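You operate a simulated robot arm through the tools that you are given. There is no shell and no other tool. Be economical: measure what you need, move in short steps, check, and stop when the job is done.

Carry out the task below with a simulated two-armed robot. There is one attempt and no reset: what you move stays moved.

## Task
Put the small cream box marked "seals" from the top of the grey side bench on the green shelf of the test trolley and the small cream box that says "rings" on the back of the set-up bench. Fetch the computer mouse from the nozzle tester end of the back desk and set it on the back desk top. Put the orange small box from the nozzle tester end of the back desk on the back desk top behind the monitors and the black small box on the top of the red cabinet. Pick up the XL white carton from the programmer end of the front desk with one hand, pass it to the other hand and put it on the top of the long bench. Lift the bin lid open. The order is free. Set down upright: small box, white carton.

The check looks at the end state, three seconds after you hand in, the way a careful person would. Anything else that was tipped, shoved, dropped, spilled or broken makes it a failure. A push-on lid holds only when it is set on centred and level and pressed home; a screw cap is set on level and turned clockwise until tight.

## Robot
Two 7-joint arms with fingered hands on one trunk, on a base that drives. Base frame: it is fixed to the floor where the robot stands at the start and does not move with it; the origin is under the middle of the robot, x ahead of it, y to its left, z up; the surface under the hand at the start is at about z = 0.8. Lengths are in m, angles in degrees, forces in N, time in s.
The left shoulder is at the start at [0.128, 0.125, 1.193], the right one opposite. With the tool pointing down near the work surface each hand reaches from about 0.1 to 0.88 m from the robot's upright axis, wherever it stands, measured 20 degrees to its own side. Places, roughly: back desk top (58x25 cm) [-5.9, -0.14, 0.76]; back desk top behind the monitors (80x24 cm) [-6.68, 0.74, 0.76]; back of the set-up bench (22x234 cm) [0.88, -4.2, 0.84]; bin lid [0.6, -9.2, 0.4]; computer mouse (6x11x4 cm) [-7.3, 0, 0.8]; green shelf of the test trolley [-0.9, 1, 0.3]; small box [-7.25, 0, 0.75]; small cream box [0.75, 0, 0.75]; top of the long bench [-7.7, -6.1, 0.9]; top of the red cabinet (19x33 cm) [-7.84, 0.58, 1.28]; white carton [-7.25, -2.75, 0.75]. Payload 3.7 kg a hand.
Tool frame (each hand has its own): the origin (TCP) lies between the finger pads and is the grasp point; the fingertips stand 0.025 m ahead of it; z points along the fingers, y is the line along which they close. The gripper opens to 0.088 m. The gripper's body begins 0.029 m behind the TCP. The gripper is a hand of 5 fingers: y runs from the thumb to the fingers, the wrist lies at [-0.013, -0.097, -0.162] in the tool frame, and closing takes about 1.5 s.
Orientation is that of the tool frame in the base frame, as a unit quaternion [x, y, z, w]. With the fingers straight down and the wrist toward the robot, the tool's x, y and z point along [0, 1, 0], [1, 0, 0] and [0, 0, -1] of the base frame.

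## Interface
- The arms move only by the tool move_arm. It takes "left_moves", "right_moves" or both (then of equal length, played together; a hand with none holds still); each is a list of rows, each a list of 6 numbers: the shift along the base's x, y, z in mm, then the turn, a rotation vector about the base's x, y, z in degrees. In form: [[x, y, z, rx, ry, rz], ...]. A call has 1 to 12 rows; each row is the pose to reach, as a shift and turn from the pose commanded when the call began. "left_gripper" and "right_gripper" are, for a hand that has rows, the finger opening in mm, from 0 to 88, set as the call begins (left out, the last holds). Rows are played at 5 a second. More than 0.05 m and 8.6 degrees between two rows, or a gripper value outside its range, and nothing of the call is played. A pose out of reach is approached as far as the arm can. The call stops where the force on the tool passes 40 N (or 10 N more than at its start, if that is more) or the arm is blocked; 0.2 s more then pass. Each finger travels about 0.045 m/s and halts on what it meets, pressing with about 32 N; the grip force reading is that of the motor and also rises with nothing between the fingers. The clock runs only during rows and for 0.2 s after the last one: add rows that repeat a pose to give the fingers time. It gives the time, the measured TCP pose, the force on the tool (base axes), the opening and the grip force at its end, in the units of the frame above (readings bear some noise), with the torque about the TCP (base axes, N m) and any sound that the robot's microphone picked up, and new pictures: "views" is both (left out), scene, wrist or none (wrist: the cameras of the hands that moved).
- Cameras (640 x 400 px; columns grow to the right, rows downward): "scene" is now at [0.221, 0.0078, 1.3279]; the picture's right is [0.08, -1.00, 0.00], its down [-0.63, -0.05, -0.77] and it looks along [0.77, 0.06, -0.63] (base axes); focal length 287 px, centre (320, 200). "left" rides on the left gripper at [-0.059, -0.079, -0.105] in its tool frame; the picture's right is [-0.73, -0.32, 0.61], its down [0.62, -0.68, 0.38] and it looks along [0.29, 0.66, 0.70] (tool axes); focal length 234 px, centre (320, 200). "right" rides on the right gripper at [0.059, -0.079, -0.105] in its tool frame; the picture's right is [-0.73, 0.32, -0.61], its down [-0.62, -0.68, 0.38] and it looks along [-0.29, 0.66, 0.70] (tool axes); focal length 234 px, centre (320, 200). There is no depth. A picture from a camera that has moved, and an enlarged one, comes with that camera's place and axes in the base frame and with its lens.
- move_column(by): slides the trunk up (or, below 0, down) by that many m; the arms and the scene camera ride with it, the base frame stays. It gives what a move gives, with no picture.
- roll_base(legs): drives the robot by 1 to 6 legs, each [ahead, left, turn to the left] in m, m and degrees, along the robot's own axes; the way and the turn of a leg run together, so that a leg with both is an arc; at most 1.5 m and 180 degrees a leg. The arms and the cameras ride along, it lands a little off, and it stops where it bumps. It gives what a move gives, and a new picture of the scene camera.
- grasp_type(shape, hand): the hand has 5 fingers and takes this shape, open, in about a second: jaw (thumb against the fingers, like two jaws); tri (thumb and two fingers); tip (a fingertip pinch); poke (one finger out to press); point (the index stretched); flat (the hand flat); cup (the hand cupped); fist (a fist). The gripper value then closes the fingers along that shape, each until it touches; the sizes above hold for jaw. It gives what a move gives, with no picture.
- turn_head(pan, tilt): turns the head with the scene camera to pan (to the left, within 80 degrees either way) and tilt (down, from -29 to 69), counted from straight ahead of the robot. It gives what a move gives, and a new picture of the scene camera.
- inspect(camera, box): a new picture of the part [left, top, right, bottom] of that camera's present view, enlarged. No time passes.
- hand_in(): hands the job in; it is judged then, once.

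Go step by step. Nothing tells you exact positions but the pictures and the camera data: compare them with the known pose of the tool, close in by small moves and look again before you grip or let go. The budget is 207 turns and 260 pictures, counting those below and the enlarged ones. Unless the task says otherwise, let go and move clear before handing in, and close with one line.

The tools are called after "Request:" as name(argument=value, ...) on one line, values as JSON. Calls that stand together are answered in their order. move_arm: Moves the arms, as the interface text tells. Its arguments: {"type":"object","properties":{"left_moves":{"type":"array"},"left_gripper":{"type":"number"},"right_moves":{"type":"array"},"right_gripper":{"type":"number"},"views":{"type":"string","enum":["both","scene","wrist","none"]}},"required":[]} The other tools are called the same way: move_column (by) slides the trunk up or down; grasp_type (shape, hand) gives the hand a shape; roll_base (legs) drives the base; turn_head (pan, tilt) turns the head that bears the scene camera; inspect (camera, box) takes an enlarged picture of a part of a camera's view; hand_in () hands the job in.

At the start:

```text
time: 0.0
left_ee_pos: [0.5114, 0.1986, 1.1143]
left_ee_rot: [0.707, 0.707, -0.001, 0.0]
left_wrist_force: [-0.5, 0.1, -0.5]
left_ft_torque: [-0.02, -0.01, -0.03]
left_gripper_width: 0.0877
left_grip_force: 0.2
left_shape: jaw
right_ee_pos: [0.4736, -0.1546, 1.0815]
right_ee_rot: [0.707, 0.707, -0.001, 0.0]
right_wrist_force: [0.3, 0.4, -0.6]
right_ft_torque: [-0.01, -0.03, 0.03]
right_gripper_width: 0.0878
right_grip_force: 0.1
right_shape: jaw
trunk travel left (down, up): [-0.213, 0.202]
robot x, y, heading: [-0.0009, 0.0001, -0.3]
head pan, tilt: [4.6, 39.4]
```

scene: 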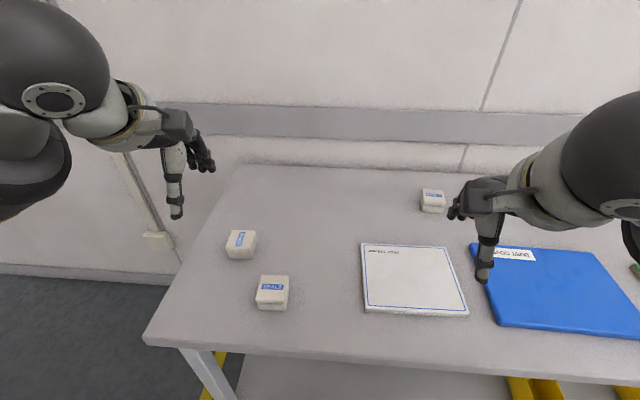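
right: 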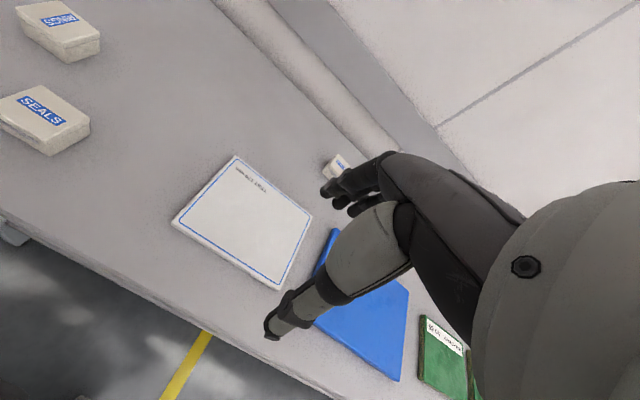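
left: 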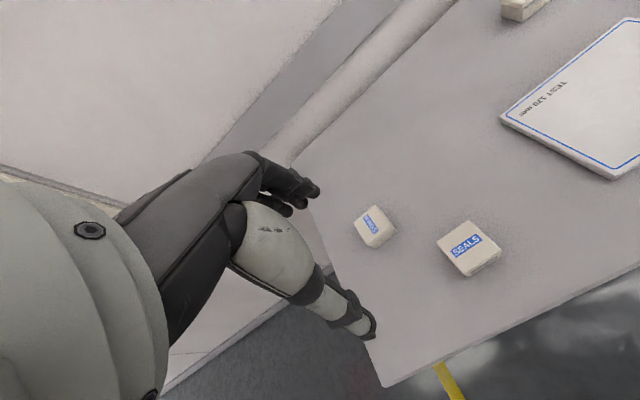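

I see three small cream boxes on the grey bench; the near-left one says SEALS. I'll enlarge the others to read them.

Request:
inspect(camera="scene", box=[210, 220, 310, 320])

Request:
inspect(camera="scene", box=[400, 170, 480, 230])

```text
4.00 times, centred on (260, 270) of scene
camera zoom: at [0.221, 0.0078, 1.3279], right [0.08, -1.0, 0.0], down [-0.63, -0.05, -0.77], along [0.77, 0.06, -0.63], focal length 1147 px, centre (560, -80)
```

zoom: 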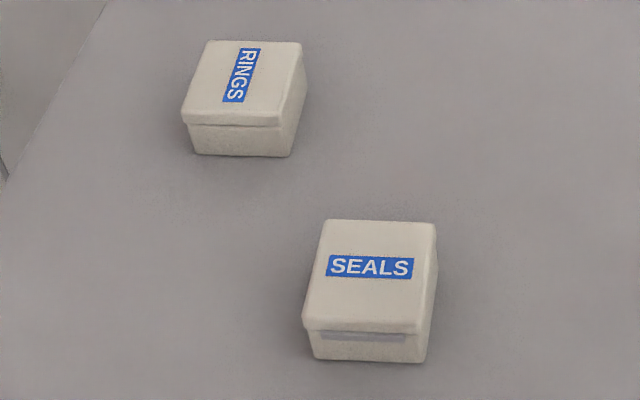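

```text
6.67 times, centred on (440, 200) of scene
camera zoom: at [0.221, 0.0078, 1.3279], right [0.08, -1.0, 0.0], down [-0.63, -0.05, -0.77], along [0.77, 0.06, -0.63], focal length 1912 px, centre (-480, 200)
```

zoom: 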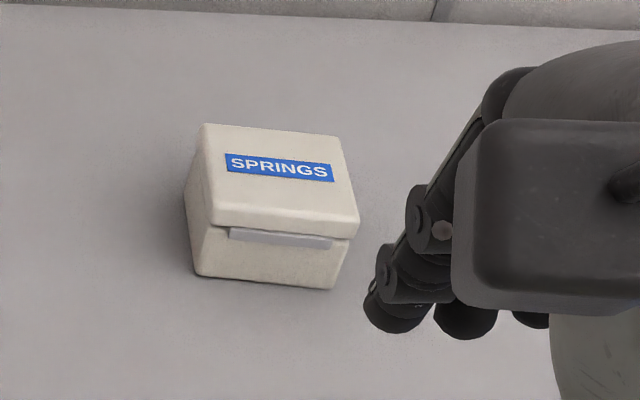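

The near-left box is SEALS at about (0.536, 0.125), with its top near z 0.845. RINGS is at about (0.65, 0.22). I'll bring the left hand above SEALS and look.

Request:
move_arm(left_moves=[[10, -25, -45, 0, 0, 2], [20, -50, -90, 0, 0, 4], [25, -74, -130, 0, 0, 4], [25, -74, -175, 0, 0, 4], [25, -74, -175, 0, 0, 4]], left_gripper=88)

```text
refused: row 1 steps farther than a row can; nothing moved
```

That first step was over the 50 mm limit, so I'm using smaller ones.

Request:
move_arm(left_moves=[[8, -20, -40, 0, 0, 2], [16, -40, -80, 0, 0, 4], [22, -60, -120, 0, 0, 4], [25, -74, -155, 0, 0, 4], [25, -74, -180, 0, 0, 4], [25, -74, -180, 0, 0, 4]], left_gripper=88)

```text
time: 1.4
left_ee_pos: [0.5398, 0.1239, 0.9343]
left_ee_rot: [0.682, 0.732, 0.0, -0.001]
left_wrist_force: [0.4, -0.6, -0.6]
left_ft_torque: [0.02, 0.02, 0.01]
left_gripper_width: 0.0876
left_grip_force: 0.1
left_shape: jaw
right_ee_pos: [0.4741, -0.1536, 1.0835]
right_ee_rot: [0.707, 0.707, -0.001, -0.001]
right_wrist_force: [-0.1, -0.1, -0.5]
right_ft_torque: [-0.03, -0.01, 0.01]
right_gripper_width: 0.0876
right_grip_force: 0.0
right_shape: jaw
trunk travel left (down, up): [-0.213, 0.202]
robot x, y, heading: [-0.0004, 0.0012, -0.1]
head pan, tilt: [4.6, 39.4]
camera scene: at [0.221, 0.0078, 1.3279], right [0.08, -1.0, 0.0], down [-0.63, -0.05, -0.77], along [0.77, 0.06, -0.63], focal length 287 px, centre (320, 200)
camera left: at [0.4652, 0.0598, 1.0385], right [-0.27, -0.75, -0.61], down [-0.72, 0.57, -0.38], along [0.64, 0.33, -0.7], focal length 234 px, centre (320, 200)
```

scene: 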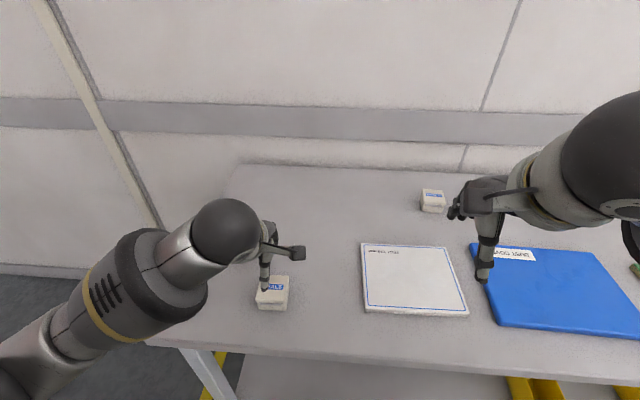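
left: 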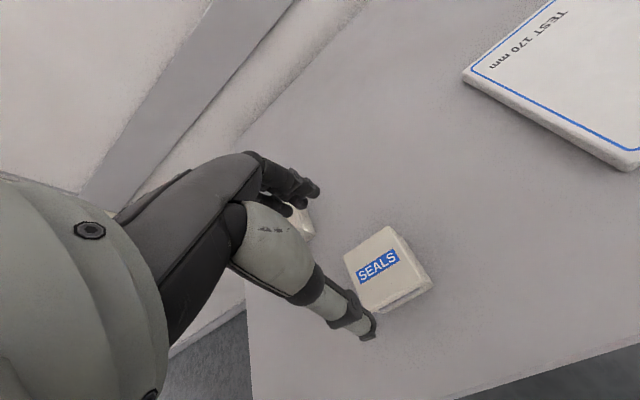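

The hand lines up with SEALS to within about 7 mm. I'll correct that, lower and close.

Request:
move_arm(left_moves=[[-4, -7, -35, 0, 0, 0], [-4, -7, -70, 0, 0, 0], [-4, -7, -102, 0, 0, 0], [-4, -7, -102, 0, 0, 0]])

```text
time: 2.4
left_ee_pos: [0.535, 0.1179, 0.8327]
left_ee_rot: [0.682, 0.731, 0.0, 0.0]
left_wrist_force: [-0.4, 0.5, -0.4]
left_ft_torque: [0.01, 0.01, 0.0]
left_gripper_width: 0.0878
left_grip_force: 0.1
left_shape: jaw
right_ee_pos: [0.4739, -0.1535, 1.0826]
right_ee_rot: [0.707, 0.707, 0.0, -0.001]
right_wrist_force: [-0.3, -1.0, 0.0]
right_ft_torque: [-0.01, 0.02, 0.02]
right_gripper_width: 0.0879
right_grip_force: 0.1
right_shape: jaw
trunk travel left (down, up): [-0.213, 0.202]
robot x, y, heading: [-0.0026, 0.0001, -0.1]
head pan, tilt: [4.6, 39.4]
camera scene: at [0.221, 0.0079, 1.3279], right [0.08, -1.0, 0.0], down [-0.63, -0.05, -0.77], along [0.77, 0.06, -0.63], focal length 287 px, centre (320, 200)
camera left: at [0.4614, 0.0552, 0.9376], right [-0.27, -0.75, -0.61], down [-0.72, 0.57, -0.38], along [0.64, 0.34, -0.7], focal length 234 px, centre (320, 200)
```

scene: 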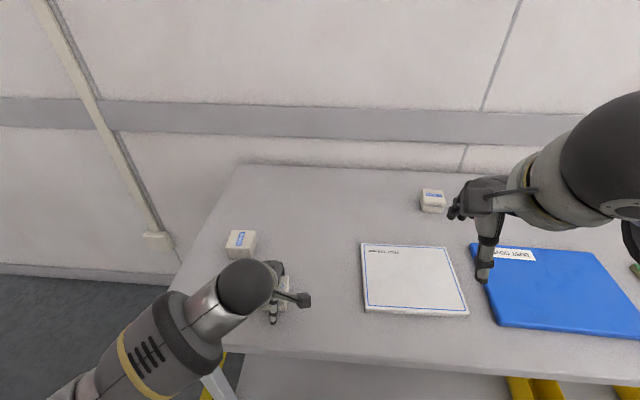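
left: 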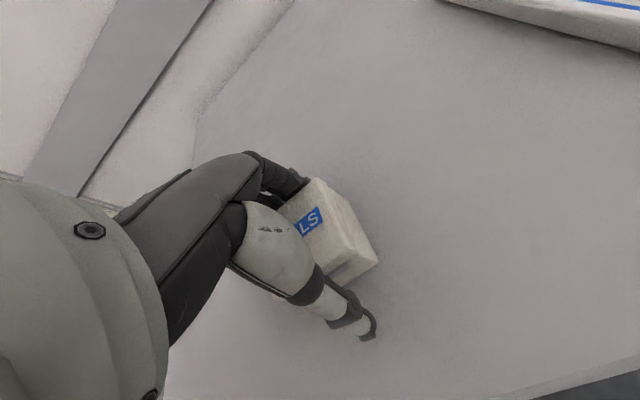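

The box sits between the thumb and fingers, so I'll close and lift.

Request:
move_arm(left_moves=[[0, 0, 0, 0, 0, 0], [0, 0, 0, 0, 0, 0], [0, 0, 0, 0, 0, 0], [0, 0, 0, 0, 0, 0], [0, 0, 0, 0, 0, 0], [0, 0, 0, 0, 0, 0], [0, 0, 0, 0, 0, 0], [0, 0, 20, 0, 0, 0], [0, 0, 60, 0, 0, 0], [0, 0, 100, 0, 0, 0], [0, 0, 140, 0, 0, 0]], left_gripper=0)

```text
time: 4.8
left_ee_pos: [0.533, 0.1151, 0.9724]
left_ee_rot: [0.683, 0.731, 0.0, -0.001]
left_wrist_force: [0.0, 0.4, -1.4]
left_ft_torque: [0.0, 0.0, -0.01]
left_gripper_width: 0.0496
left_grip_force: 31.9
left_shape: jaw
right_ee_pos: [0.4743, -0.1544, 1.0816]
right_ee_rot: [0.707, 0.708, -0.001, -0.001]
right_wrist_force: [-0.8, 0.6, 0.7]
right_ft_torque: [-0.01, -0.02, 0.0]
right_gripper_width: 0.0876
right_grip_force: 0.0
right_shape: jaw
trunk travel left (down, up): [-0.213, 0.202]
robot x, y, heading: [0.0021, -0.0014, 0.3]
head pan, tilt: [4.6, 39.4]
camera scene: at [0.221, 0.0075, 1.3279], right [0.08, -1.0, 0.0], down [-0.63, -0.05, -0.77], along [0.77, 0.06, -0.63], focal length 287 px, centre (320, 200)
camera left: at [0.4605, 0.0508, 1.0775], right [-0.27, -0.75, -0.61], down [-0.72, 0.57, -0.38], along [0.63, 0.34, -0.7], focal length 234 px, centre (320, 200)
```

scene: 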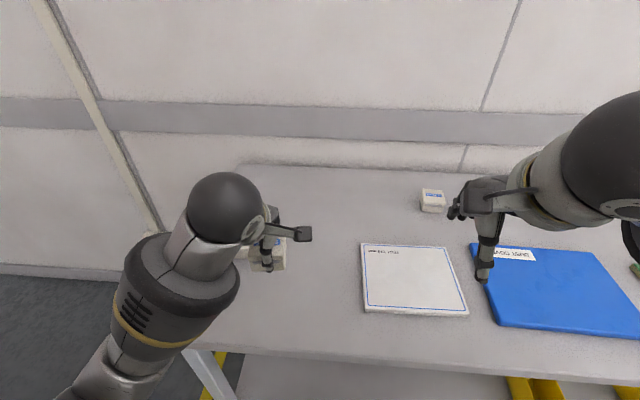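
left: 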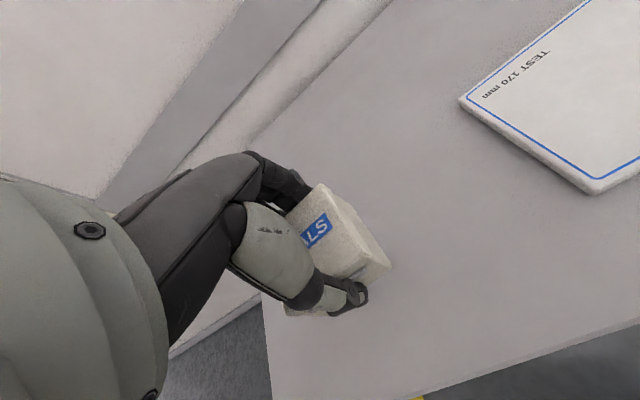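

SEALS is held. I'll drive 0.25 m to the left so the right hand can take RINGS too.

Request:
roll_base(legs=[[0, 0.27, 0]])

```text
time: 7.8
left_ee_pos: [0.5347, 0.3912, 0.9723]
left_ee_rot: [0.683, 0.73, 0.0, 0.0]
left_wrist_force: [-1.4, 1.3, -0.7]
left_ft_torque: [0.01, 0.02, -0.02]
left_gripper_width: 0.0497
left_grip_force: 32.5
left_shape: jaw
right_ee_pos: [0.4748, 0.1221, 1.0818]
right_ee_rot: [0.709, 0.706, -0.002, -0.001]
right_wrist_force: [-0.3, 0.6, -0.4]
right_ft_torque: [-0.01, 0.02, -0.03]
right_gripper_width: 0.0878
right_grip_force: 0.1
right_shape: jaw
trunk travel left (down, up): [-0.213, 0.202]
robot x, y, heading: [-0.0036, 0.2749, -0.6]
head pan, tilt: [4.6, 39.4]
camera scene: at [0.2216, 0.2849, 1.3278], right [0.08, -1.0, 0.0], down [-0.63, -0.05, -0.77], along [0.77, 0.06, -0.63], focal length 287 px, centre (320, 200)
```

scene: 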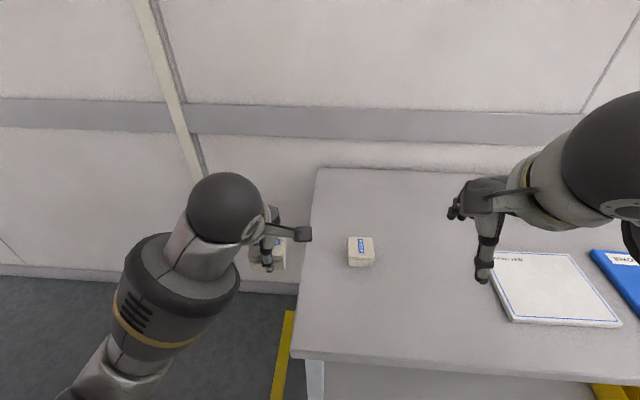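

RINGS is at about (0.655, 0.226). I'll bring the right hand above it.

Request:
move_arm(right_moves=[[30, 18, -24, 0, 0, 0], [60, 36, -48, 0, 0, 0], [90, 54, -72, 0, 0, 0], [120, 71, -96, 0, 0, 0], [150, 88, -120, 0, 0, 0], [178, 104, -142, 0, 0, 0], [178, 104, -142, 0, 0, 0]], right_gripper=88)

```text
time: 9.4
left_ee_pos: [0.5351, 0.3906, 0.9726]
left_ee_rot: [0.683, 0.73, 0.001, 0.0]
left_wrist_force: [0.0, -0.1, -0.9]
left_ft_torque: [-0.05, 0.03, 0.01]
left_gripper_width: 0.0495
left_grip_force: 32.3
left_shape: jaw
right_ee_pos: [0.6509, 0.2275, 0.941]
right_ee_rot: [0.707, 0.707, -0.001, -0.001]
right_wrist_force: [0.3, -0.1, -0.1]
right_ft_torque: [-0.03, -0.01, 0.0]
right_gripper_width: 0.0876
right_grip_force: 0.0
right_shape: jaw
trunk travel left (down, up): [-0.213, 0.202]
robot x, y, heading: [0.0001, 0.2792, -0.3]
head pan, tilt: [4.6, 39.4]
camera scene: at [0.2212, 0.2844, 1.328], right [0.08, -1.0, 0.0], down [-0.63, -0.05, -0.77], along [0.77, 0.06, -0.63], focal length 287 px, centre (320, 200)
camera right: at [0.5722, 0.2858, 1.0451], right [0.32, -0.73, 0.61], down [-0.68, -0.62, -0.38], along [0.66, -0.29, -0.7], focal length 234 px, centre (320, 200)
```

scene: 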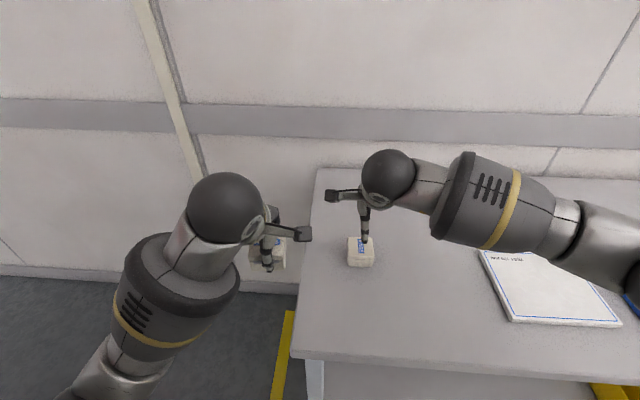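
right: 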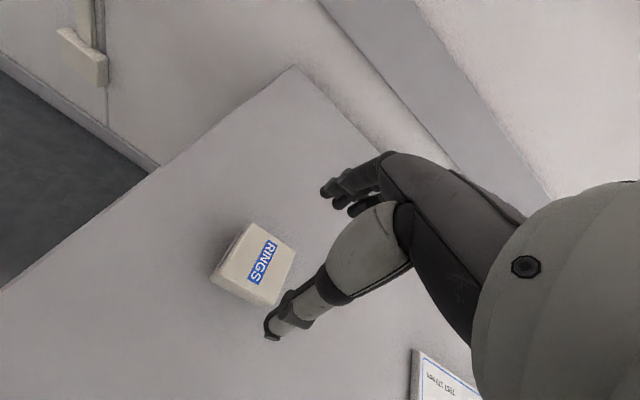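

The hand is nearly centred on RINGS. I'll lower, close and lift.

Request:
move_arm(right_moves=[[3, 1, -40, 0, 0, 0], [3, 1, -80, 0, 0, 0], [3, 1, -108, 0, 0, 0], [3, 1, -108, 0, 0, 0]], views="wrist")

Request:
move_arm(right_moves=[[0, 0, 0, 0, 0, 0], [0, 0, 0, 0, 0, 0], [0, 0, 0, 0, 0, 0], [0, 0, 0, 0, 0, 0], [0, 0, 0, 0, 0, 0], [0, 0, 0, 0, 0, 0], [0, 0, 0, 0, 0, 0], [0, 0, 20, 0, 0, 0], [0, 0, 60, 0, 0, 0], [0, 0, 100, 0, 0, 0], [0, 0, 140, 0, 0, 0]], right_gripper=0, views="wrist")

```text
time: 10.4
left_ee_pos: [0.5346, 0.3907, 0.972]
left_ee_rot: [0.683, 0.73, 0.001, 0.0]
left_wrist_force: [0.0, 0.0, -1.5]
left_ft_torque: [0.01, 0.01, 0.01]
left_gripper_width: 0.0496
left_grip_force: 32.3
left_shape: jaw
right_ee_pos: [0.6573, 0.2267, 0.83]
right_ee_rot: [0.708, 0.706, -0.001, -0.001]
right_wrist_force: [-0.7, -1.2, 0.2]
right_ft_torque: [0.0, 0.01, 0.03]
right_gripper_width: 0.088
right_grip_force: 0.1
right_shape: jaw
trunk travel left (down, up): [-0.213, 0.202]
robot x, y, heading: [-0.002, 0.2766, -0.4]
head pan, tilt: [4.6, 39.4]
camera right: at [0.5773, 0.2854, 0.9356], right [0.32, -0.73, 0.61], down [-0.68, -0.62, -0.38], along [0.66, -0.29, -0.7], focal length 234 px, centre (320, 200)
```

right: 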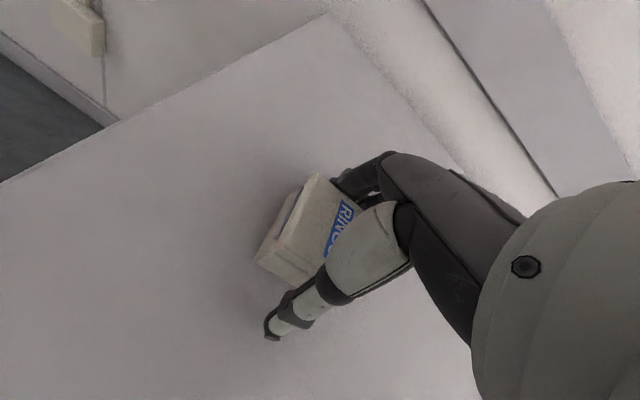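

```text
time: 12.8
left_ee_pos: [0.5355, 0.3907, 0.9731]
left_ee_rot: [0.683, 0.731, 0.0, 0.0]
left_wrist_force: [-0.1, -0.7, -1.0]
left_ft_torque: [-0.04, -0.02, -0.04]
left_gripper_width: 0.0498
left_grip_force: 32.2
left_shape: jaw
right_ee_pos: [0.6545, 0.2276, 0.9715]
right_ee_rot: [0.708, 0.707, 0.0, -0.001]
right_wrist_force: [0.0, -0.8, -1.1]
right_ft_torque: [-0.05, -0.01, -0.02]
right_gripper_width: 0.0498
right_grip_force: 31.8
right_shape: jaw
trunk travel left (down, up): [-0.213, 0.202]
robot x, y, heading: [-0.0001, 0.2776, 0.1]
head pan, tilt: [4.6, 39.4]
camera right: at [0.5752, 0.2865, 1.0774], right [0.32, -0.73, 0.61], down [-0.68, -0.62, -0.38], along [0.66, -0.29, -0.7], focal length 234 px, centre (320, 200)
```

right: 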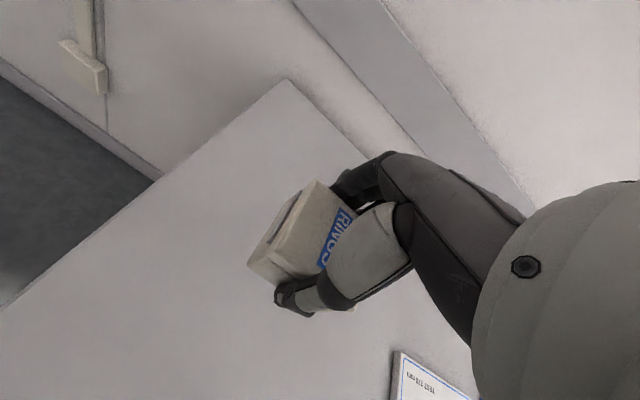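

Both boxes are held. I'll tuck the right arm in and look to the left toward the trolley.

Request:
move_arm(right_moves=[[-40, -20, 10, 0, 0, 0], [-80, -40, 20, 0, 0, 0], [-120, -60, 30, 0, 0, 0], [-160, -80, 40, 0, 0, 0], [-200, -100, 50, 0, 0, 0], [-235, -125, 70, 0, 0, 0]], left_moves=[[-20, 0, 15, 0, 0, 0], [-40, 0, 30, 0, 0, 0], [-60, 0, 45, 0, 0, 0], [-80, 0, 60, 0, 0, 0], [-100, 0, 75, 0, 0, 0], [-110, 0, 90, 0, 0, 0]], views="none")

Request:
turn_head(pan=80, tilt=25)

Request:
turn_head(pan=-80, tilt=25)

```text
time: 14.2
left_ee_pos: [0.4643, 0.3754, 1.0641]
left_ee_rot: [0.683, 0.731, 0.001, 0.0]
left_wrist_force: [1.1, -0.4, -1.3]
left_ft_torque: [0.03, -0.04, 0.03]
left_gripper_width: 0.0494
left_grip_force: 30.9
left_shape: jaw
left hand out of reach, approached as far as the arm can: row 4, 5, 6
right_ee_pos: [0.4783, 0.1018, 1.0481]
right_ee_rot: [0.708, 0.706, -0.001, 0.0]
right_wrist_force: [-0.5, 0.2, -0.6]
right_ft_torque: [-0.02, 0.0, -0.02]
right_gripper_width: 0.0498
right_grip_force: 32.5
right_shape: jaw
right hand out of reach, approached as far as the arm can: row 5, 6
trunk travel left (down, up): [-0.213, 0.202]
robot x, y, heading: [0.0004, 0.276, -0.1]
head pan, tilt: [4.6, 39.4]
```

```text
time: 15.7
left_ee_pos: [0.4649, 0.3762, 1.0627]
left_ee_rot: [0.683, 0.731, 0.0, 0.0]
left_wrist_force: [-0.8, 0.0, -0.7]
left_ft_torque: [-0.06, 0.01, 0.01]
left_gripper_width: 0.0494
left_grip_force: 32.2
left_shape: jaw
right_ee_pos: [0.4819, 0.1034, 1.0453]
right_ee_rot: [0.708, 0.706, -0.001, -0.002]
right_wrist_force: [0.1, 0.4, -1.0]
right_ft_torque: [0.04, 0.0, 0.02]
right_gripper_width: 0.0496
right_grip_force: 32.2
right_shape: jaw
trunk travel left (down, up): [-0.213, 0.202]
robot x, y, heading: [0.0015, 0.2756, -0.3]
head pan, tilt: [80.0, 25.0]
camera scene: at [0.1528, 0.3687, 1.3502], right [0.98, -0.18, 0.0], down [-0.08, -0.42, -0.91], along [0.16, 0.89, -0.42], focal length 287 px, centre (320, 200)
```

scene: 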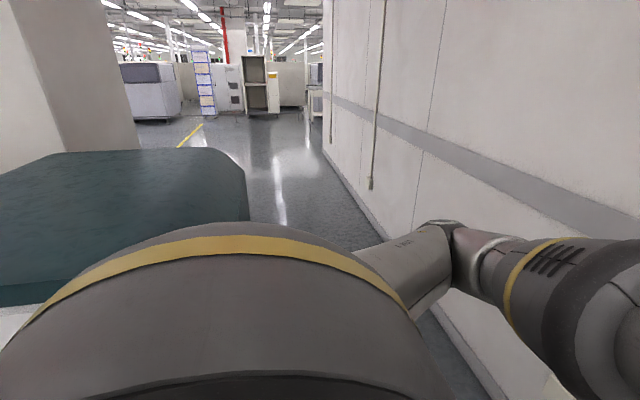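

```text
time: 18.2
left_ee_pos: [0.4649, 0.3765, 1.0634]
left_ee_rot: [0.683, 0.73, 0.0, 0.0]
left_wrist_force: [0.5, 0.5, 0.0]
left_ft_torque: [0.01, -0.01, 0.0]
left_gripper_width: 0.0493
left_grip_force: 31.5
left_shape: jaw
right_ee_pos: [0.4807, 0.1035, 1.0457]
right_ee_rot: [0.708, 0.706, -0.002, -0.002]
right_wrist_force: [-0.6, -0.2, -0.8]
right_ft_torque: [-0.03, 0.02, 0.02]
right_gripper_width: 0.0497
right_grip_force: 32.3
right_shape: jaw
trunk travel left (down, up): [-0.213, 0.202]
robot x, y, heading: [0.0001, 0.2786, -0.5]
head pan, tilt: [-80.0, 25.0]
camera scene: at [0.1522, 0.1873, 1.3502], right [-0.99, -0.17, 0.0], down [-0.07, 0.42, -0.91], along [0.15, -0.89, -0.42], focal length 287 px, centre (320, 200)
```

scene: 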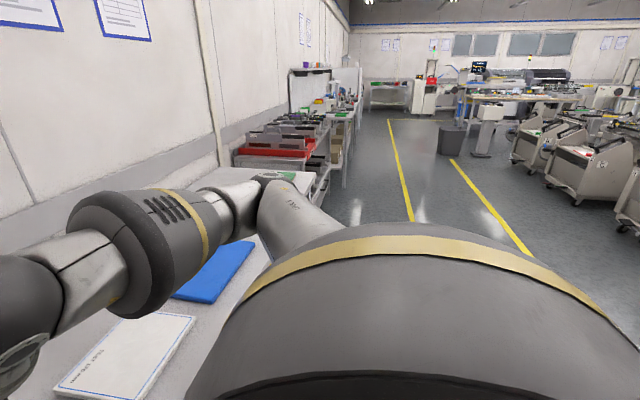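

The teal thing to the left looks like the trolley. I'll back away from the bench and turn left for a proper look.

Request:
roll_base(legs=[[-0.25, -0.25, 0], [0, 0, 60]])

Request:
turn_head(pan=60, tilt=30)

```text
time: 23.6
left_ee_pos: [-0.0924, 0.4737, 1.0627]
left_ee_rot: [0.239, 0.971, 0.001, 0.0]
left_wrist_force: [0.9, 1.1, -0.5]
left_ft_torque: [-0.01, 0.01, 0.02]
left_gripper_width: 0.0491
left_grip_force: 31.8
left_shape: jaw
right_ee_pos: [0.1501, 0.3439, 1.0449]
right_ee_rot: [0.272, 0.962, -0.002, -0.002]
right_wrist_force: [0.6, -0.1, -0.4]
right_ft_torque: [0.01, -0.01, 0.0]
right_gripper_width: 0.0499
right_grip_force: 32.4
right_shape: jaw
trunk travel left (down, up): [-0.213, 0.202]
robot x, y, heading: [-0.2508, 0.0233, 58.5]
head pan, tilt: [-80.0, 25.0]
camera scene: at [-0.0933, 0.1097, 1.3502], right [-0.37, -0.93, 0.0], down [-0.39, 0.16, -0.91], along [0.84, -0.33, -0.42], focal length 287 px, centre (320, 200)
```

scene: 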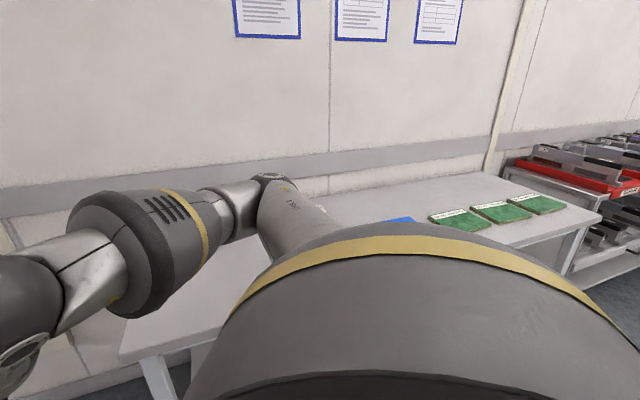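

```text
time: 25.8
left_ee_pos: [-0.0922, 0.4747, 1.0625]
left_ee_rot: [0.239, 0.971, 0.0, 0.0]
left_wrist_force: [-0.7, 0.1, -1.0]
left_ft_torque: [-0.01, 0.0, 0.01]
left_gripper_width: 0.0495
left_grip_force: 32.5
left_shape: jaw
right_ee_pos: [0.1505, 0.3439, 1.0467]
right_ee_rot: [0.272, 0.962, -0.002, 0.0]
right_wrist_force: [-0.2, 0.1, -1.1]
right_ft_torque: [0.01, -0.03, 0.01]
right_gripper_width: 0.0497
right_grip_force: 31.5
right_shape: jaw
trunk travel left (down, up): [-0.213, 0.202]
robot x, y, heading: [-0.2505, 0.026, 58.4]
head pan, tilt: [60.0, 30.0]
camera scene: at [-0.2217, 0.2231, 1.3423], right [0.88, 0.48, 0.0], down [0.24, -0.44, -0.87], along [-0.41, 0.76, -0.5], focal length 287 px, centre (320, 200)
```

scene: 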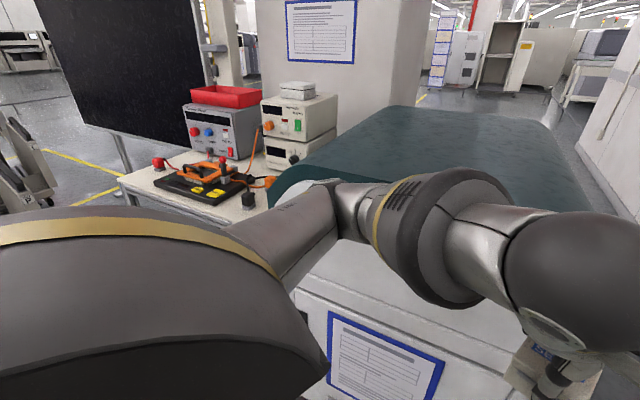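

The trolley stands ahead and to the left, with its front edge near y 0.8. I'll face it squarely.

Request:
roll_base(legs=[[-0.1, 0, 31.6], [0, 0.75, 0]])

Request:
turn_head(pan=0, tilt=45)

```text
time: 34.4
left_ee_pos: [-1.1278, 0.3986, 1.0634]
left_ee_rot: [-0.035, 0.999, 0.0, 0.0]
left_wrist_force: [0.4, -0.1, -1.1]
left_ft_torque: [0.0, 0.01, -0.01]
left_gripper_width: 0.0496
left_grip_force: 31.5
left_shape: jaw
right_ee_pos: [-0.855, 0.4135, 1.0457]
right_ee_rot: [0.0, 1.0, -0.001, 0.0]
right_wrist_force: [0.5, -0.6, -0.7]
right_ft_torque: [0.01, 0.02, 0.04]
right_gripper_width: 0.0496
right_grip_force: 31.9
right_shape: jaw
trunk travel left (down, up): [-0.213, 0.202]
robot x, y, heading: [-1.0315, -0.0713, 90.2]
head pan, tilt: [60.0, 30.0]
camera scene: at [-1.1074, 0.1166, 1.3422], right [0.5, 0.87, 0.0], down [0.43, -0.25, -0.87], along [-0.75, 0.43, -0.5], focal length 287 px, centre (320, 200)
```

scene: 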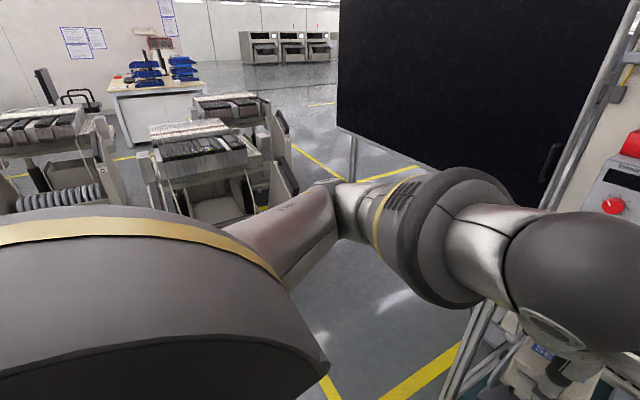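

```text
time: 35.6
left_ee_pos: [-1.1279, 0.3978, 1.0638]
left_ee_rot: [-0.035, 0.999, 0.0, 0.0]
left_wrist_force: [0.6, -0.5, -0.5]
left_ft_torque: [-0.02, -0.04, 0.04]
left_gripper_width: 0.0492
left_grip_force: 32.2
left_shape: jaw
right_ee_pos: [-0.8546, 0.4131, 1.0461]
right_ee_rot: [0.0, 1.0, -0.002, -0.001]
right_wrist_force: [0.9, 0.8, -0.3]
right_ft_torque: [0.02, 0.02, 0.0]
right_gripper_width: 0.0498
right_grip_force: 31.8
right_shape: jaw
trunk travel left (down, up): [-0.213, 0.202]
robot x, y, heading: [-1.0287, -0.0653, 90.0]
head pan, tilt: [0.0, 45.0]
camera scene: at [-1.029, 0.1527, 1.3197], right [1.0, 0.0, 0.0], down [0.0, -0.71, -0.71], along [0.0, 0.71, -0.71], focal length 287 px, centre (320, 200)
```

scene: 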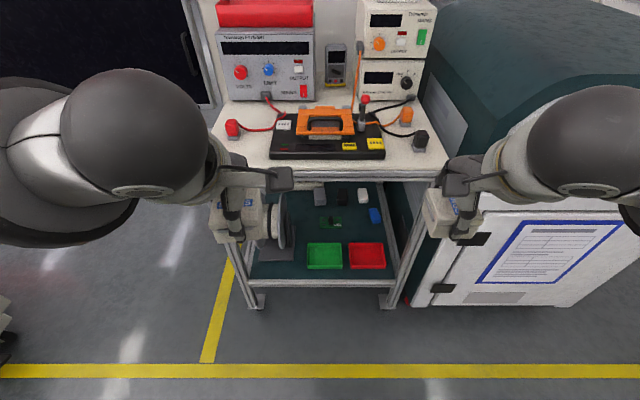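

I have a clear view: the lower shelf is dark green, with red and green trays and a reel on it. I'll zoom in to find a free spot.

Request:
inspect(camera="scene", box=[230, 170, 420, 300])

```text
3.08 times, centred on (325, 235) of scene
camera zoom: at [-1.029, 0.1527, 1.3197], right [1.0, 0.0, 0.0], down [0.0, -0.71, -0.71], along [0.0, 0.71, -0.71], focal length 883 px, centre (305, 92)
```

zoom: 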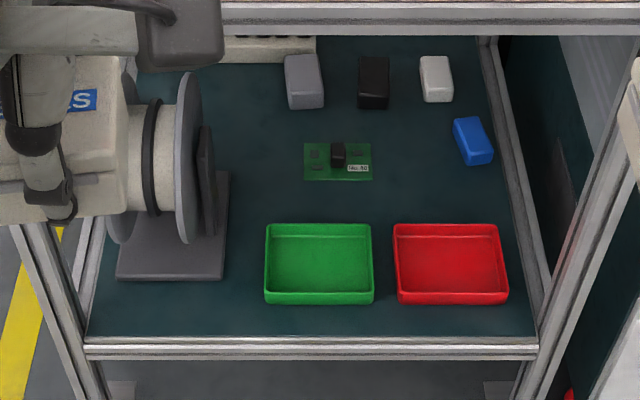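

The best free spot is at the front, just right of the reel. I'll move closer, lower the trunk, and bring the left hand low in front of the shelf to measure.

Request:
roll_base(legs=[[0.2, 0, 0]])

Request:
move_column(by=-0.21)

Request:
move_arm(left_moves=[[0, 0, -45, 0, 0, 0], [0, 0, -90, 0, 0, 0], [0, 0, -135, 0, 0, 0], [0, 0, -180, 0, 0, 0], [0, 0, -225, 0, 0, 0], [0, 0, -260, 0, 0, 0]])

```text
time: 37.2
left_ee_pos: [-1.1285, 0.5967, 1.0642]
left_ee_rot: [-0.034, 0.999, -0.001, 0.001]
left_wrist_force: [-0.5, -0.5, -0.5]
left_ft_torque: [-0.01, -0.02, 0.02]
left_gripper_width: 0.0492
left_grip_force: 32.2
left_shape: jaw
right_ee_pos: [-0.8527, 0.6127, 1.0468]
right_ee_rot: [0.001, 1.0, -0.001, -0.001]
right_wrist_force: [-1.0, -0.5, -0.4]
right_ft_torque: [-0.01, -0.02, 0.01]
right_gripper_width: 0.0493
right_grip_force: 32.7
right_shape: jaw
trunk travel left (down, up): [-0.213, 0.202]
robot x, y, heading: [-1.026, 0.1346, 89.6]
head pan, tilt: [0.0, 45.0]
camera scene: at [-1.0285, 0.3522, 1.3195], right [1.0, 0.0, 0.0], down [0.0, -0.71, -0.71], along [0.0, 0.71, -0.71], focal length 287 px, centre (320, 200)
```

scene: 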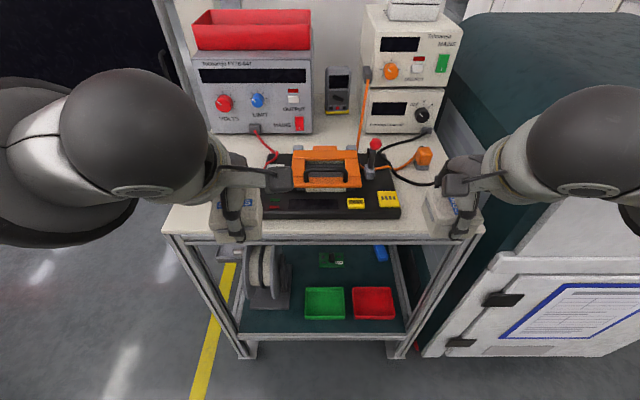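

```text
time: 39.5
left_ee_pos: [-1.1281, 0.6014, 0.6672]
left_ee_rot: [-0.033, 0.947, -0.321, -0.012]
left_wrist_force: [0.3, -0.6, 0.1]
left_ft_torque: [0.0, 0.0, -0.01]
left_gripper_width: 0.0491
left_grip_force: 32.2
left_shape: jaw
right_ee_pos: [-0.8527, 0.603, 0.6442]
right_ee_rot: [0.001, 0.947, -0.322, 0.0]
right_wrist_force: [-0.3, 0.4, -0.5]
right_ft_torque: [0.03, 0.02, -0.03]
right_gripper_width: 0.0495
right_grip_force: 31.6
right_shape: jaw
trunk travel left (down, up): [-0.003, 0.412]
robot x, y, heading: [-1.0288, 0.1287, 90.2]
head pan, tilt: [0.0, 45.0]
```

```text
time: 40.9
left_ee_pos: [-1.1259, 0.6018, 0.4071]
left_ee_rot: [-0.032, 0.947, -0.32, -0.013]
left_wrist_force: [0.1, -0.2, -0.5]
left_ft_torque: [0.05, -0.03, 0.01]
left_gripper_width: 0.049
left_grip_force: 31.7
left_shape: jaw
right_ee_pos: [-0.8547, 0.604, 0.643]
right_ee_rot: [0.001, 0.947, -0.322, 0.0]
right_wrist_force: [-0.8, -0.1, -0.8]
right_ft_torque: [0.04, -0.02, -0.01]
right_gripper_width: 0.0493
right_grip_force: 32.7
right_shape: jaw
trunk travel left (down, up): [-0.003, 0.412]
robot x, y, heading: [-1.0239, 0.133, 90.0]
head pan, tilt: [0.0, 45.0]
camera scene: at [-1.0282, 0.5466, 1.0792], right [1.0, 0.0, 0.0], down [0.0, -0.71, -0.71], along [0.0, 0.71, -0.71], focal length 287 px, centre (320, 200)
camera left: at [-1.0607, 0.6064, 0.5347], right [0.75, -0.59, -0.32], down [-0.58, -0.81, 0.14], along [-0.34, 0.08, -0.94], focal length 234 px, centre (320, 200)
```

scene: 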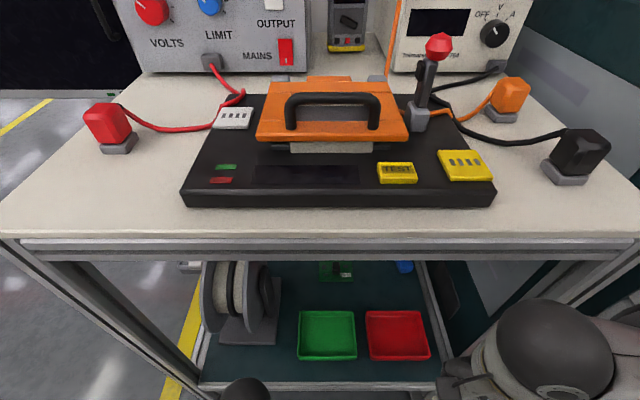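
left: 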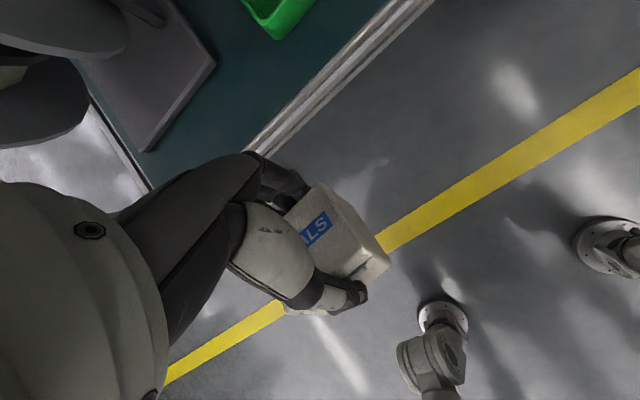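

Lowering the trunk also pitched it forward, so the tools are tilted by 37°. The lower shelf front is at y≈0.715, z≈0.32, and the reel base's front-right corner is at (-1.139, 0.80). I'll level the left hand and look again.

Request:
move_arm(left_moves=[[-8, -10, 10, 8, 0, 0], [-16, -15, 20, 16, 0, 0], [-24, -15, 30, 24, 0, 0], [-32, 0, 40, 32, 0, 0], [-39, 15, 40, 37.3, 0, 0], [-39, 15, 40, 37.3, 0, 0]])

```text
time: 42.3
left_ee_pos: [-1.1653, 0.6166, 0.4475]
left_ee_rot: [-0.034, 0.999, 0.0, 0.0]
left_wrist_force: [0.7, 0.1, -0.3]
left_ft_torque: [-0.01, -0.01, -0.02]
left_gripper_width: 0.0489
left_grip_force: 32.2
left_shape: jaw
right_ee_pos: [-0.8531, 0.6043, 0.6435]
right_ee_rot: [0.001, 0.947, -0.322, 0.0]
right_wrist_force: [0.8, 0.6, -0.3]
right_ft_torque: [0.01, 0.03, -0.01]
right_gripper_width: 0.0495
right_grip_force: 32.1
right_shape: jaw
trunk travel left (down, up): [-0.003, 0.412]
robot x, y, heading: [-1.0286, 0.1286, 89.7]
head pan, tilt: [0.0, 45.0]
camera scene: at [-1.0281, 0.5464, 1.0793], right [1.0, 0.0, 0.0], down [0.0, -0.71, -0.71], along [0.0, 0.71, -0.71], focal length 287 px, centre (320, 200)
camera left: at [-1.1007, 0.542, 0.5529], right [0.75, -0.27, -0.61], down [-0.58, -0.72, -0.38], along [-0.34, 0.64, -0.7], focal length 234 px, centre (320, 200)
```

scene: 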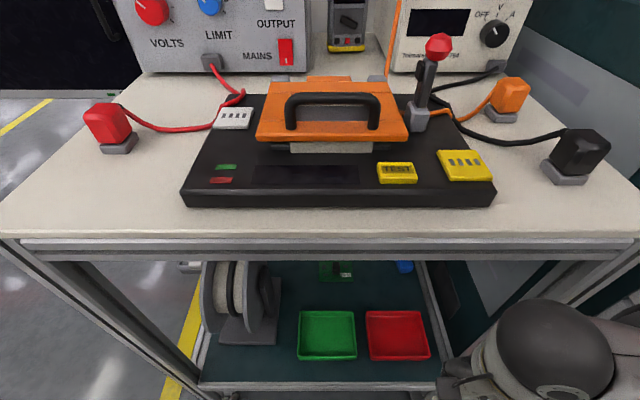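
left: 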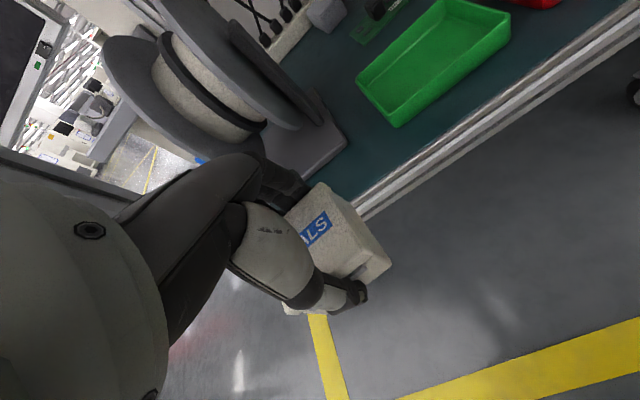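

The tray corner is at (-1.076, 0.763) and the reel base front at y 0.80. I'll place SEALS at about (-1.125, 0.742), approaching from above.

Request:
move_arm(left_moves=[[30, 30, 0, 0, 0, 0], [40, 65, 0, 0, 0, 0], [40, 100, 0, 0, 0, 0], [40, 125, 0, 0, 0, 0], [40, 125, -30, 0, 0, 0], [40, 125, -50, 0, 0, 0], [40, 125, -50, 0, 0, 0]])

```text
time: 43.7
left_ee_pos: [-1.1364, 0.752, 0.4185]
left_ee_rot: [-0.032, 0.999, 0.018, -0.012]
left_wrist_force: [11.9, -22.1, -9.5]
left_ft_torque: [0.43, -0.03, 0.48]
left_gripper_width: 0.0492
left_grip_force: 31.8
left_shape: jaw
right_ee_pos: [-0.8492, 0.5987, 0.6489]
right_ee_rot: [0.001, 0.949, -0.317, -0.002]
right_wrist_force: [-0.3, -0.4, -1.4]
right_ft_torque: [0.02, 0.02, 0.03]
right_gripper_width: 0.0492
right_grip_force: 31.8
right_shape: jaw
trunk travel left (down, up): [-0.003, 0.412]
robot x, y, heading: [-1.0237, 0.1302, 89.5]
head pan, tilt: [0.0, 45.0]
stopped in row 7 (left hand): the force on the tool passed its limit at 53 N (the readings are from after the stop); the commanded pose is now the measured one
camera scene: at [-1.0229, 0.5366, 1.0849], right [1.0, 0.0, 0.0], down [-0.01, -0.7, -0.71], along [0.0, 0.71, -0.7], focal length 287 px, centre (320, 200)
camera left: at [-1.0688, 0.6737, 0.519], right [0.73, -0.25, -0.64], down [-0.59, -0.71, -0.39], along [-0.35, 0.66, -0.66], focal length 234 px, centre (320, 200)
```

scene: 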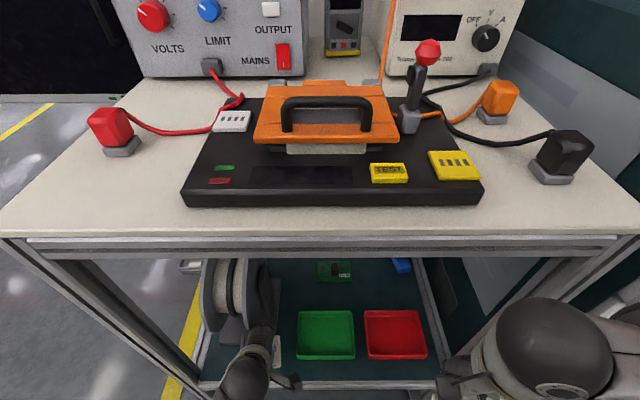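
left: 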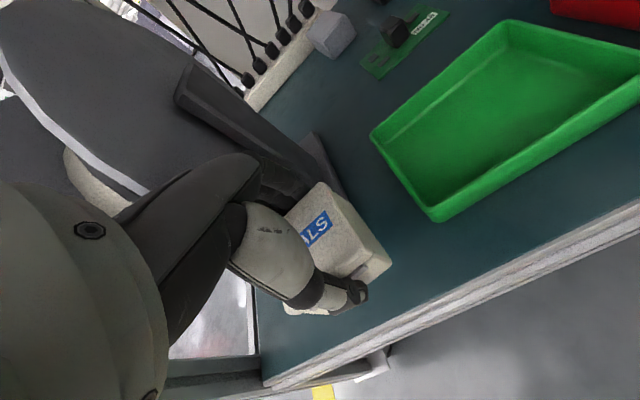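

The hand touched the reel, so I'll back out and check that nothing shifted.

Request:
move_arm(left_moves=[[20, -30, 10, 0, 0, 0], [30, -60, 20, 0, 0, 0], [30, -90, 20, 0, 0, 0], [30, -120, 20, 0, 0, 0]])

Request:
inspect(camera="scene", box=[160, 240, 460, 400])

```text
time: 44.0
left_ee_pos: [-1.1375, 0.7526, 0.4226]
left_ee_rot: [-0.033, 0.999, 0.021, -0.016]
left_wrist_force: [13.6, -24.3, -20.3]
left_ft_torque: [0.06, -0.36, 0.56]
left_gripper_width: 0.0489
left_grip_force: 32.0
left_shape: jaw
right_ee_pos: [-0.8483, 0.5975, 0.6477]
right_ee_rot: [0.002, 0.948, -0.318, -0.003]
right_wrist_force: [0.3, 0.9, -0.9]
right_ft_torque: [-0.01, 0.04, 0.0]
right_gripper_width: 0.0492
right_grip_force: 31.6
right_shape: jaw
trunk travel left (down, up): [-0.003, 0.412]
robot x, y, heading: [-1.026, 0.1249, 89.9]
head pan, tilt: [0.0, 45.0]
stopped in row 1 (left hand): the force on the tool passed its limit at 59 N (the readings are from after the stop); the commanded pose is now the measured one
camera scene: at [-1.0205, 0.5376, 1.0832], right [1.0, -0.01, -0.01], down [-0.01, -0.7, -0.71], along [0.0, 0.71, -0.7], focal length 287 px, centre (320, 200)
camera left: at [-1.0686, 0.6738, 0.5218], right [0.72, -0.25, -0.64], down [-0.59, -0.7, -0.39], along [-0.35, 0.67, -0.66], focal length 234 px, centre (320, 200)
```

scene: 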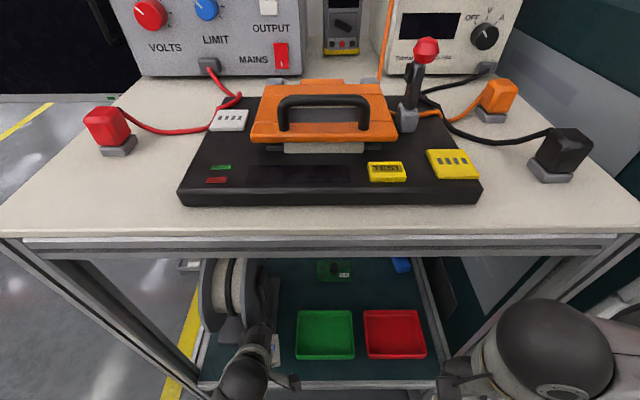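
left: 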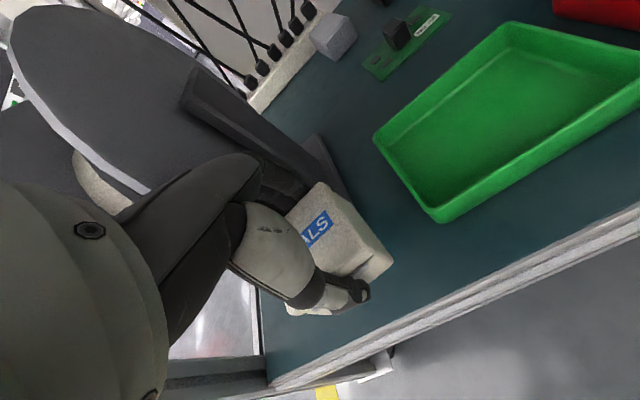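

```text
2.13 times, centred on (310, 320) of scene
camera zoom: at [-1.0205, 0.5376, 1.0832], right [1.0, -0.01, -0.01], down [-0.01, -0.7, -0.71], along [0.0, 0.71, -0.7], focal length 612 px, centre (341, -56)
```

zoom: 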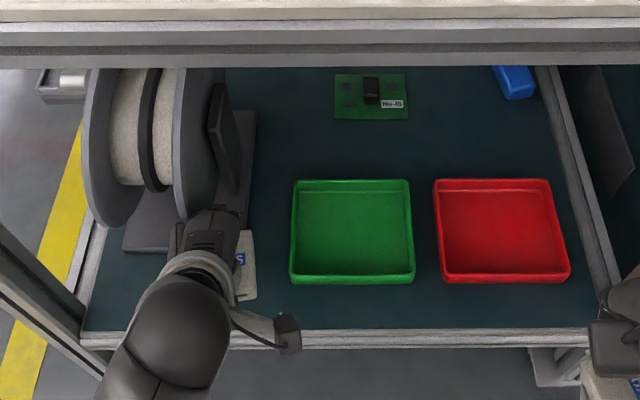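

The hand is wedged: the contact pushes it toward -y, down and right. I'll yield along that direction.

Request:
move_arm(left_moves=[[4, -12, -8, 0, 0, 0], [8, -30, -14, 0, 0, 0], [10, -60, -14, 0, 0, 0], [10, -90, -14, 0, 0, 0], [10, -120, 0, 0, 0, 0]])

```text
time: 44.3
left_ee_pos: [-1.1356, 0.7531, 0.4251]
left_ee_rot: [-0.032, 0.999, 0.023, -0.016]
left_wrist_force: [10.6, -28.2, -20.0]
left_ft_torque: [0.24, -0.4, 0.76]
left_gripper_width: 0.0486
left_grip_force: 32.0
left_shape: jaw
right_ee_pos: [-0.8469, 0.5967, 0.6456]
right_ee_rot: [0.002, 0.948, -0.319, -0.004]
right_wrist_force: [0.7, 0.0, -0.6]
right_ft_torque: [0.01, 0.0, -0.01]
right_gripper_width: 0.0495
right_grip_force: 32.1
right_shape: jaw
trunk travel left (down, up): [-0.003, 0.412]
robot x, y, heading: [-1.0228, 0.1296, 89.8]
head pan, tilt: [0.0, 45.0]
stopped in row 1 (left hand): the force on the tool passed its limit at 57 N (the readings are from after the stop); the commanded pose is now the measured one
camera scene: at [-1.0191, 0.5369, 1.0828], right [1.0, -0.01, -0.01], down [-0.01, -0.7, -0.71], along [0.0, 0.71, -0.7], focal length 287 px, centre (320, 200)
camera left: at [-1.0684, 0.6737, 0.5227], right [0.72, -0.25, -0.64], down [-0.59, -0.7, -0.4], along [-0.35, 0.67, -0.65], focal length 234 px, centre (320, 200)
```

scene: 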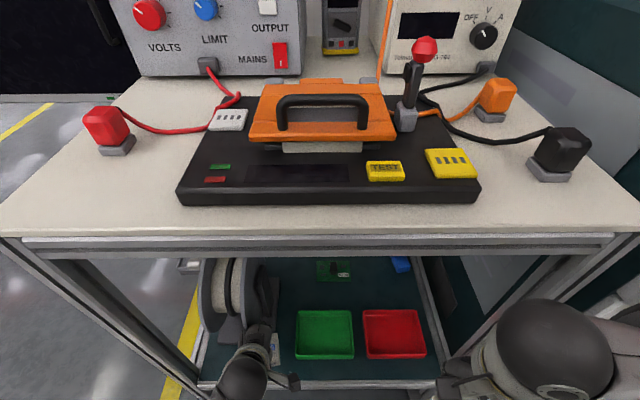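
left: 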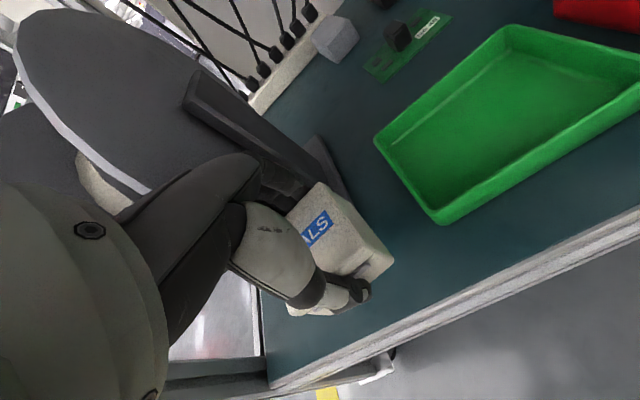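

The wrench suggests the hand is still being driven into the contact. I'll try very small steps straight back.

Request:
move_arm(left_moves=[[0, 0, 0, 0, 0, 0], [0, 0, 0, 0, 0, 0], [0, -2, 0, 0, 0, 0], [0, -4, 0, 0, 0, 0], [0, -6, 0, 0, 0, 0], [0, -8, 0, 0, 0, 0], [0, -12, 0, 0, 0, 0], [0, -16, 0, 0, 0, 0], [0, -20, 0, 0, 0, 0]], views="wrist")

```text
time: 45.0
left_ee_pos: [-1.1352, 0.7536, 0.426]
left_ee_rot: [-0.031, 0.999, 0.024, -0.015]
left_wrist_force: [8.4, -27.9, -16.7]
left_ft_torque: [0.28, -0.39, 0.85]
left_gripper_width: 0.0486
left_grip_force: 31.4
left_shape: jaw
right_ee_pos: [-0.8463, 0.5964, 0.6464]
right_ee_rot: [0.001, 0.948, -0.319, -0.003]
right_wrist_force: [0.9, -0.5, -0.2]
right_ft_torque: [0.0, -0.01, -0.03]
right_gripper_width: 0.0497
right_grip_force: 32.3
right_shape: jaw
trunk travel left (down, up): [-0.003, 0.412]
robot x, y, heading: [-1.0237, 0.1291, 89.6]
head pan, tilt: [0.0, 45.0]
stopped in row 3 (left hand): the force on the tool passed its limit at 49 N (the readings are from after the stop); the commanded pose is now the measured one
camera left: at [-1.0682, 0.6737, 0.5238], right [0.72, -0.25, -0.64], down [-0.59, -0.7, -0.4], along [-0.35, 0.67, -0.65], focal length 234 px, centre (320, 200)
```

left: 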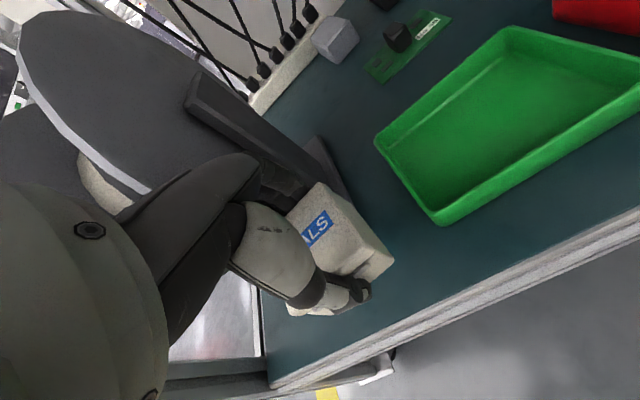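

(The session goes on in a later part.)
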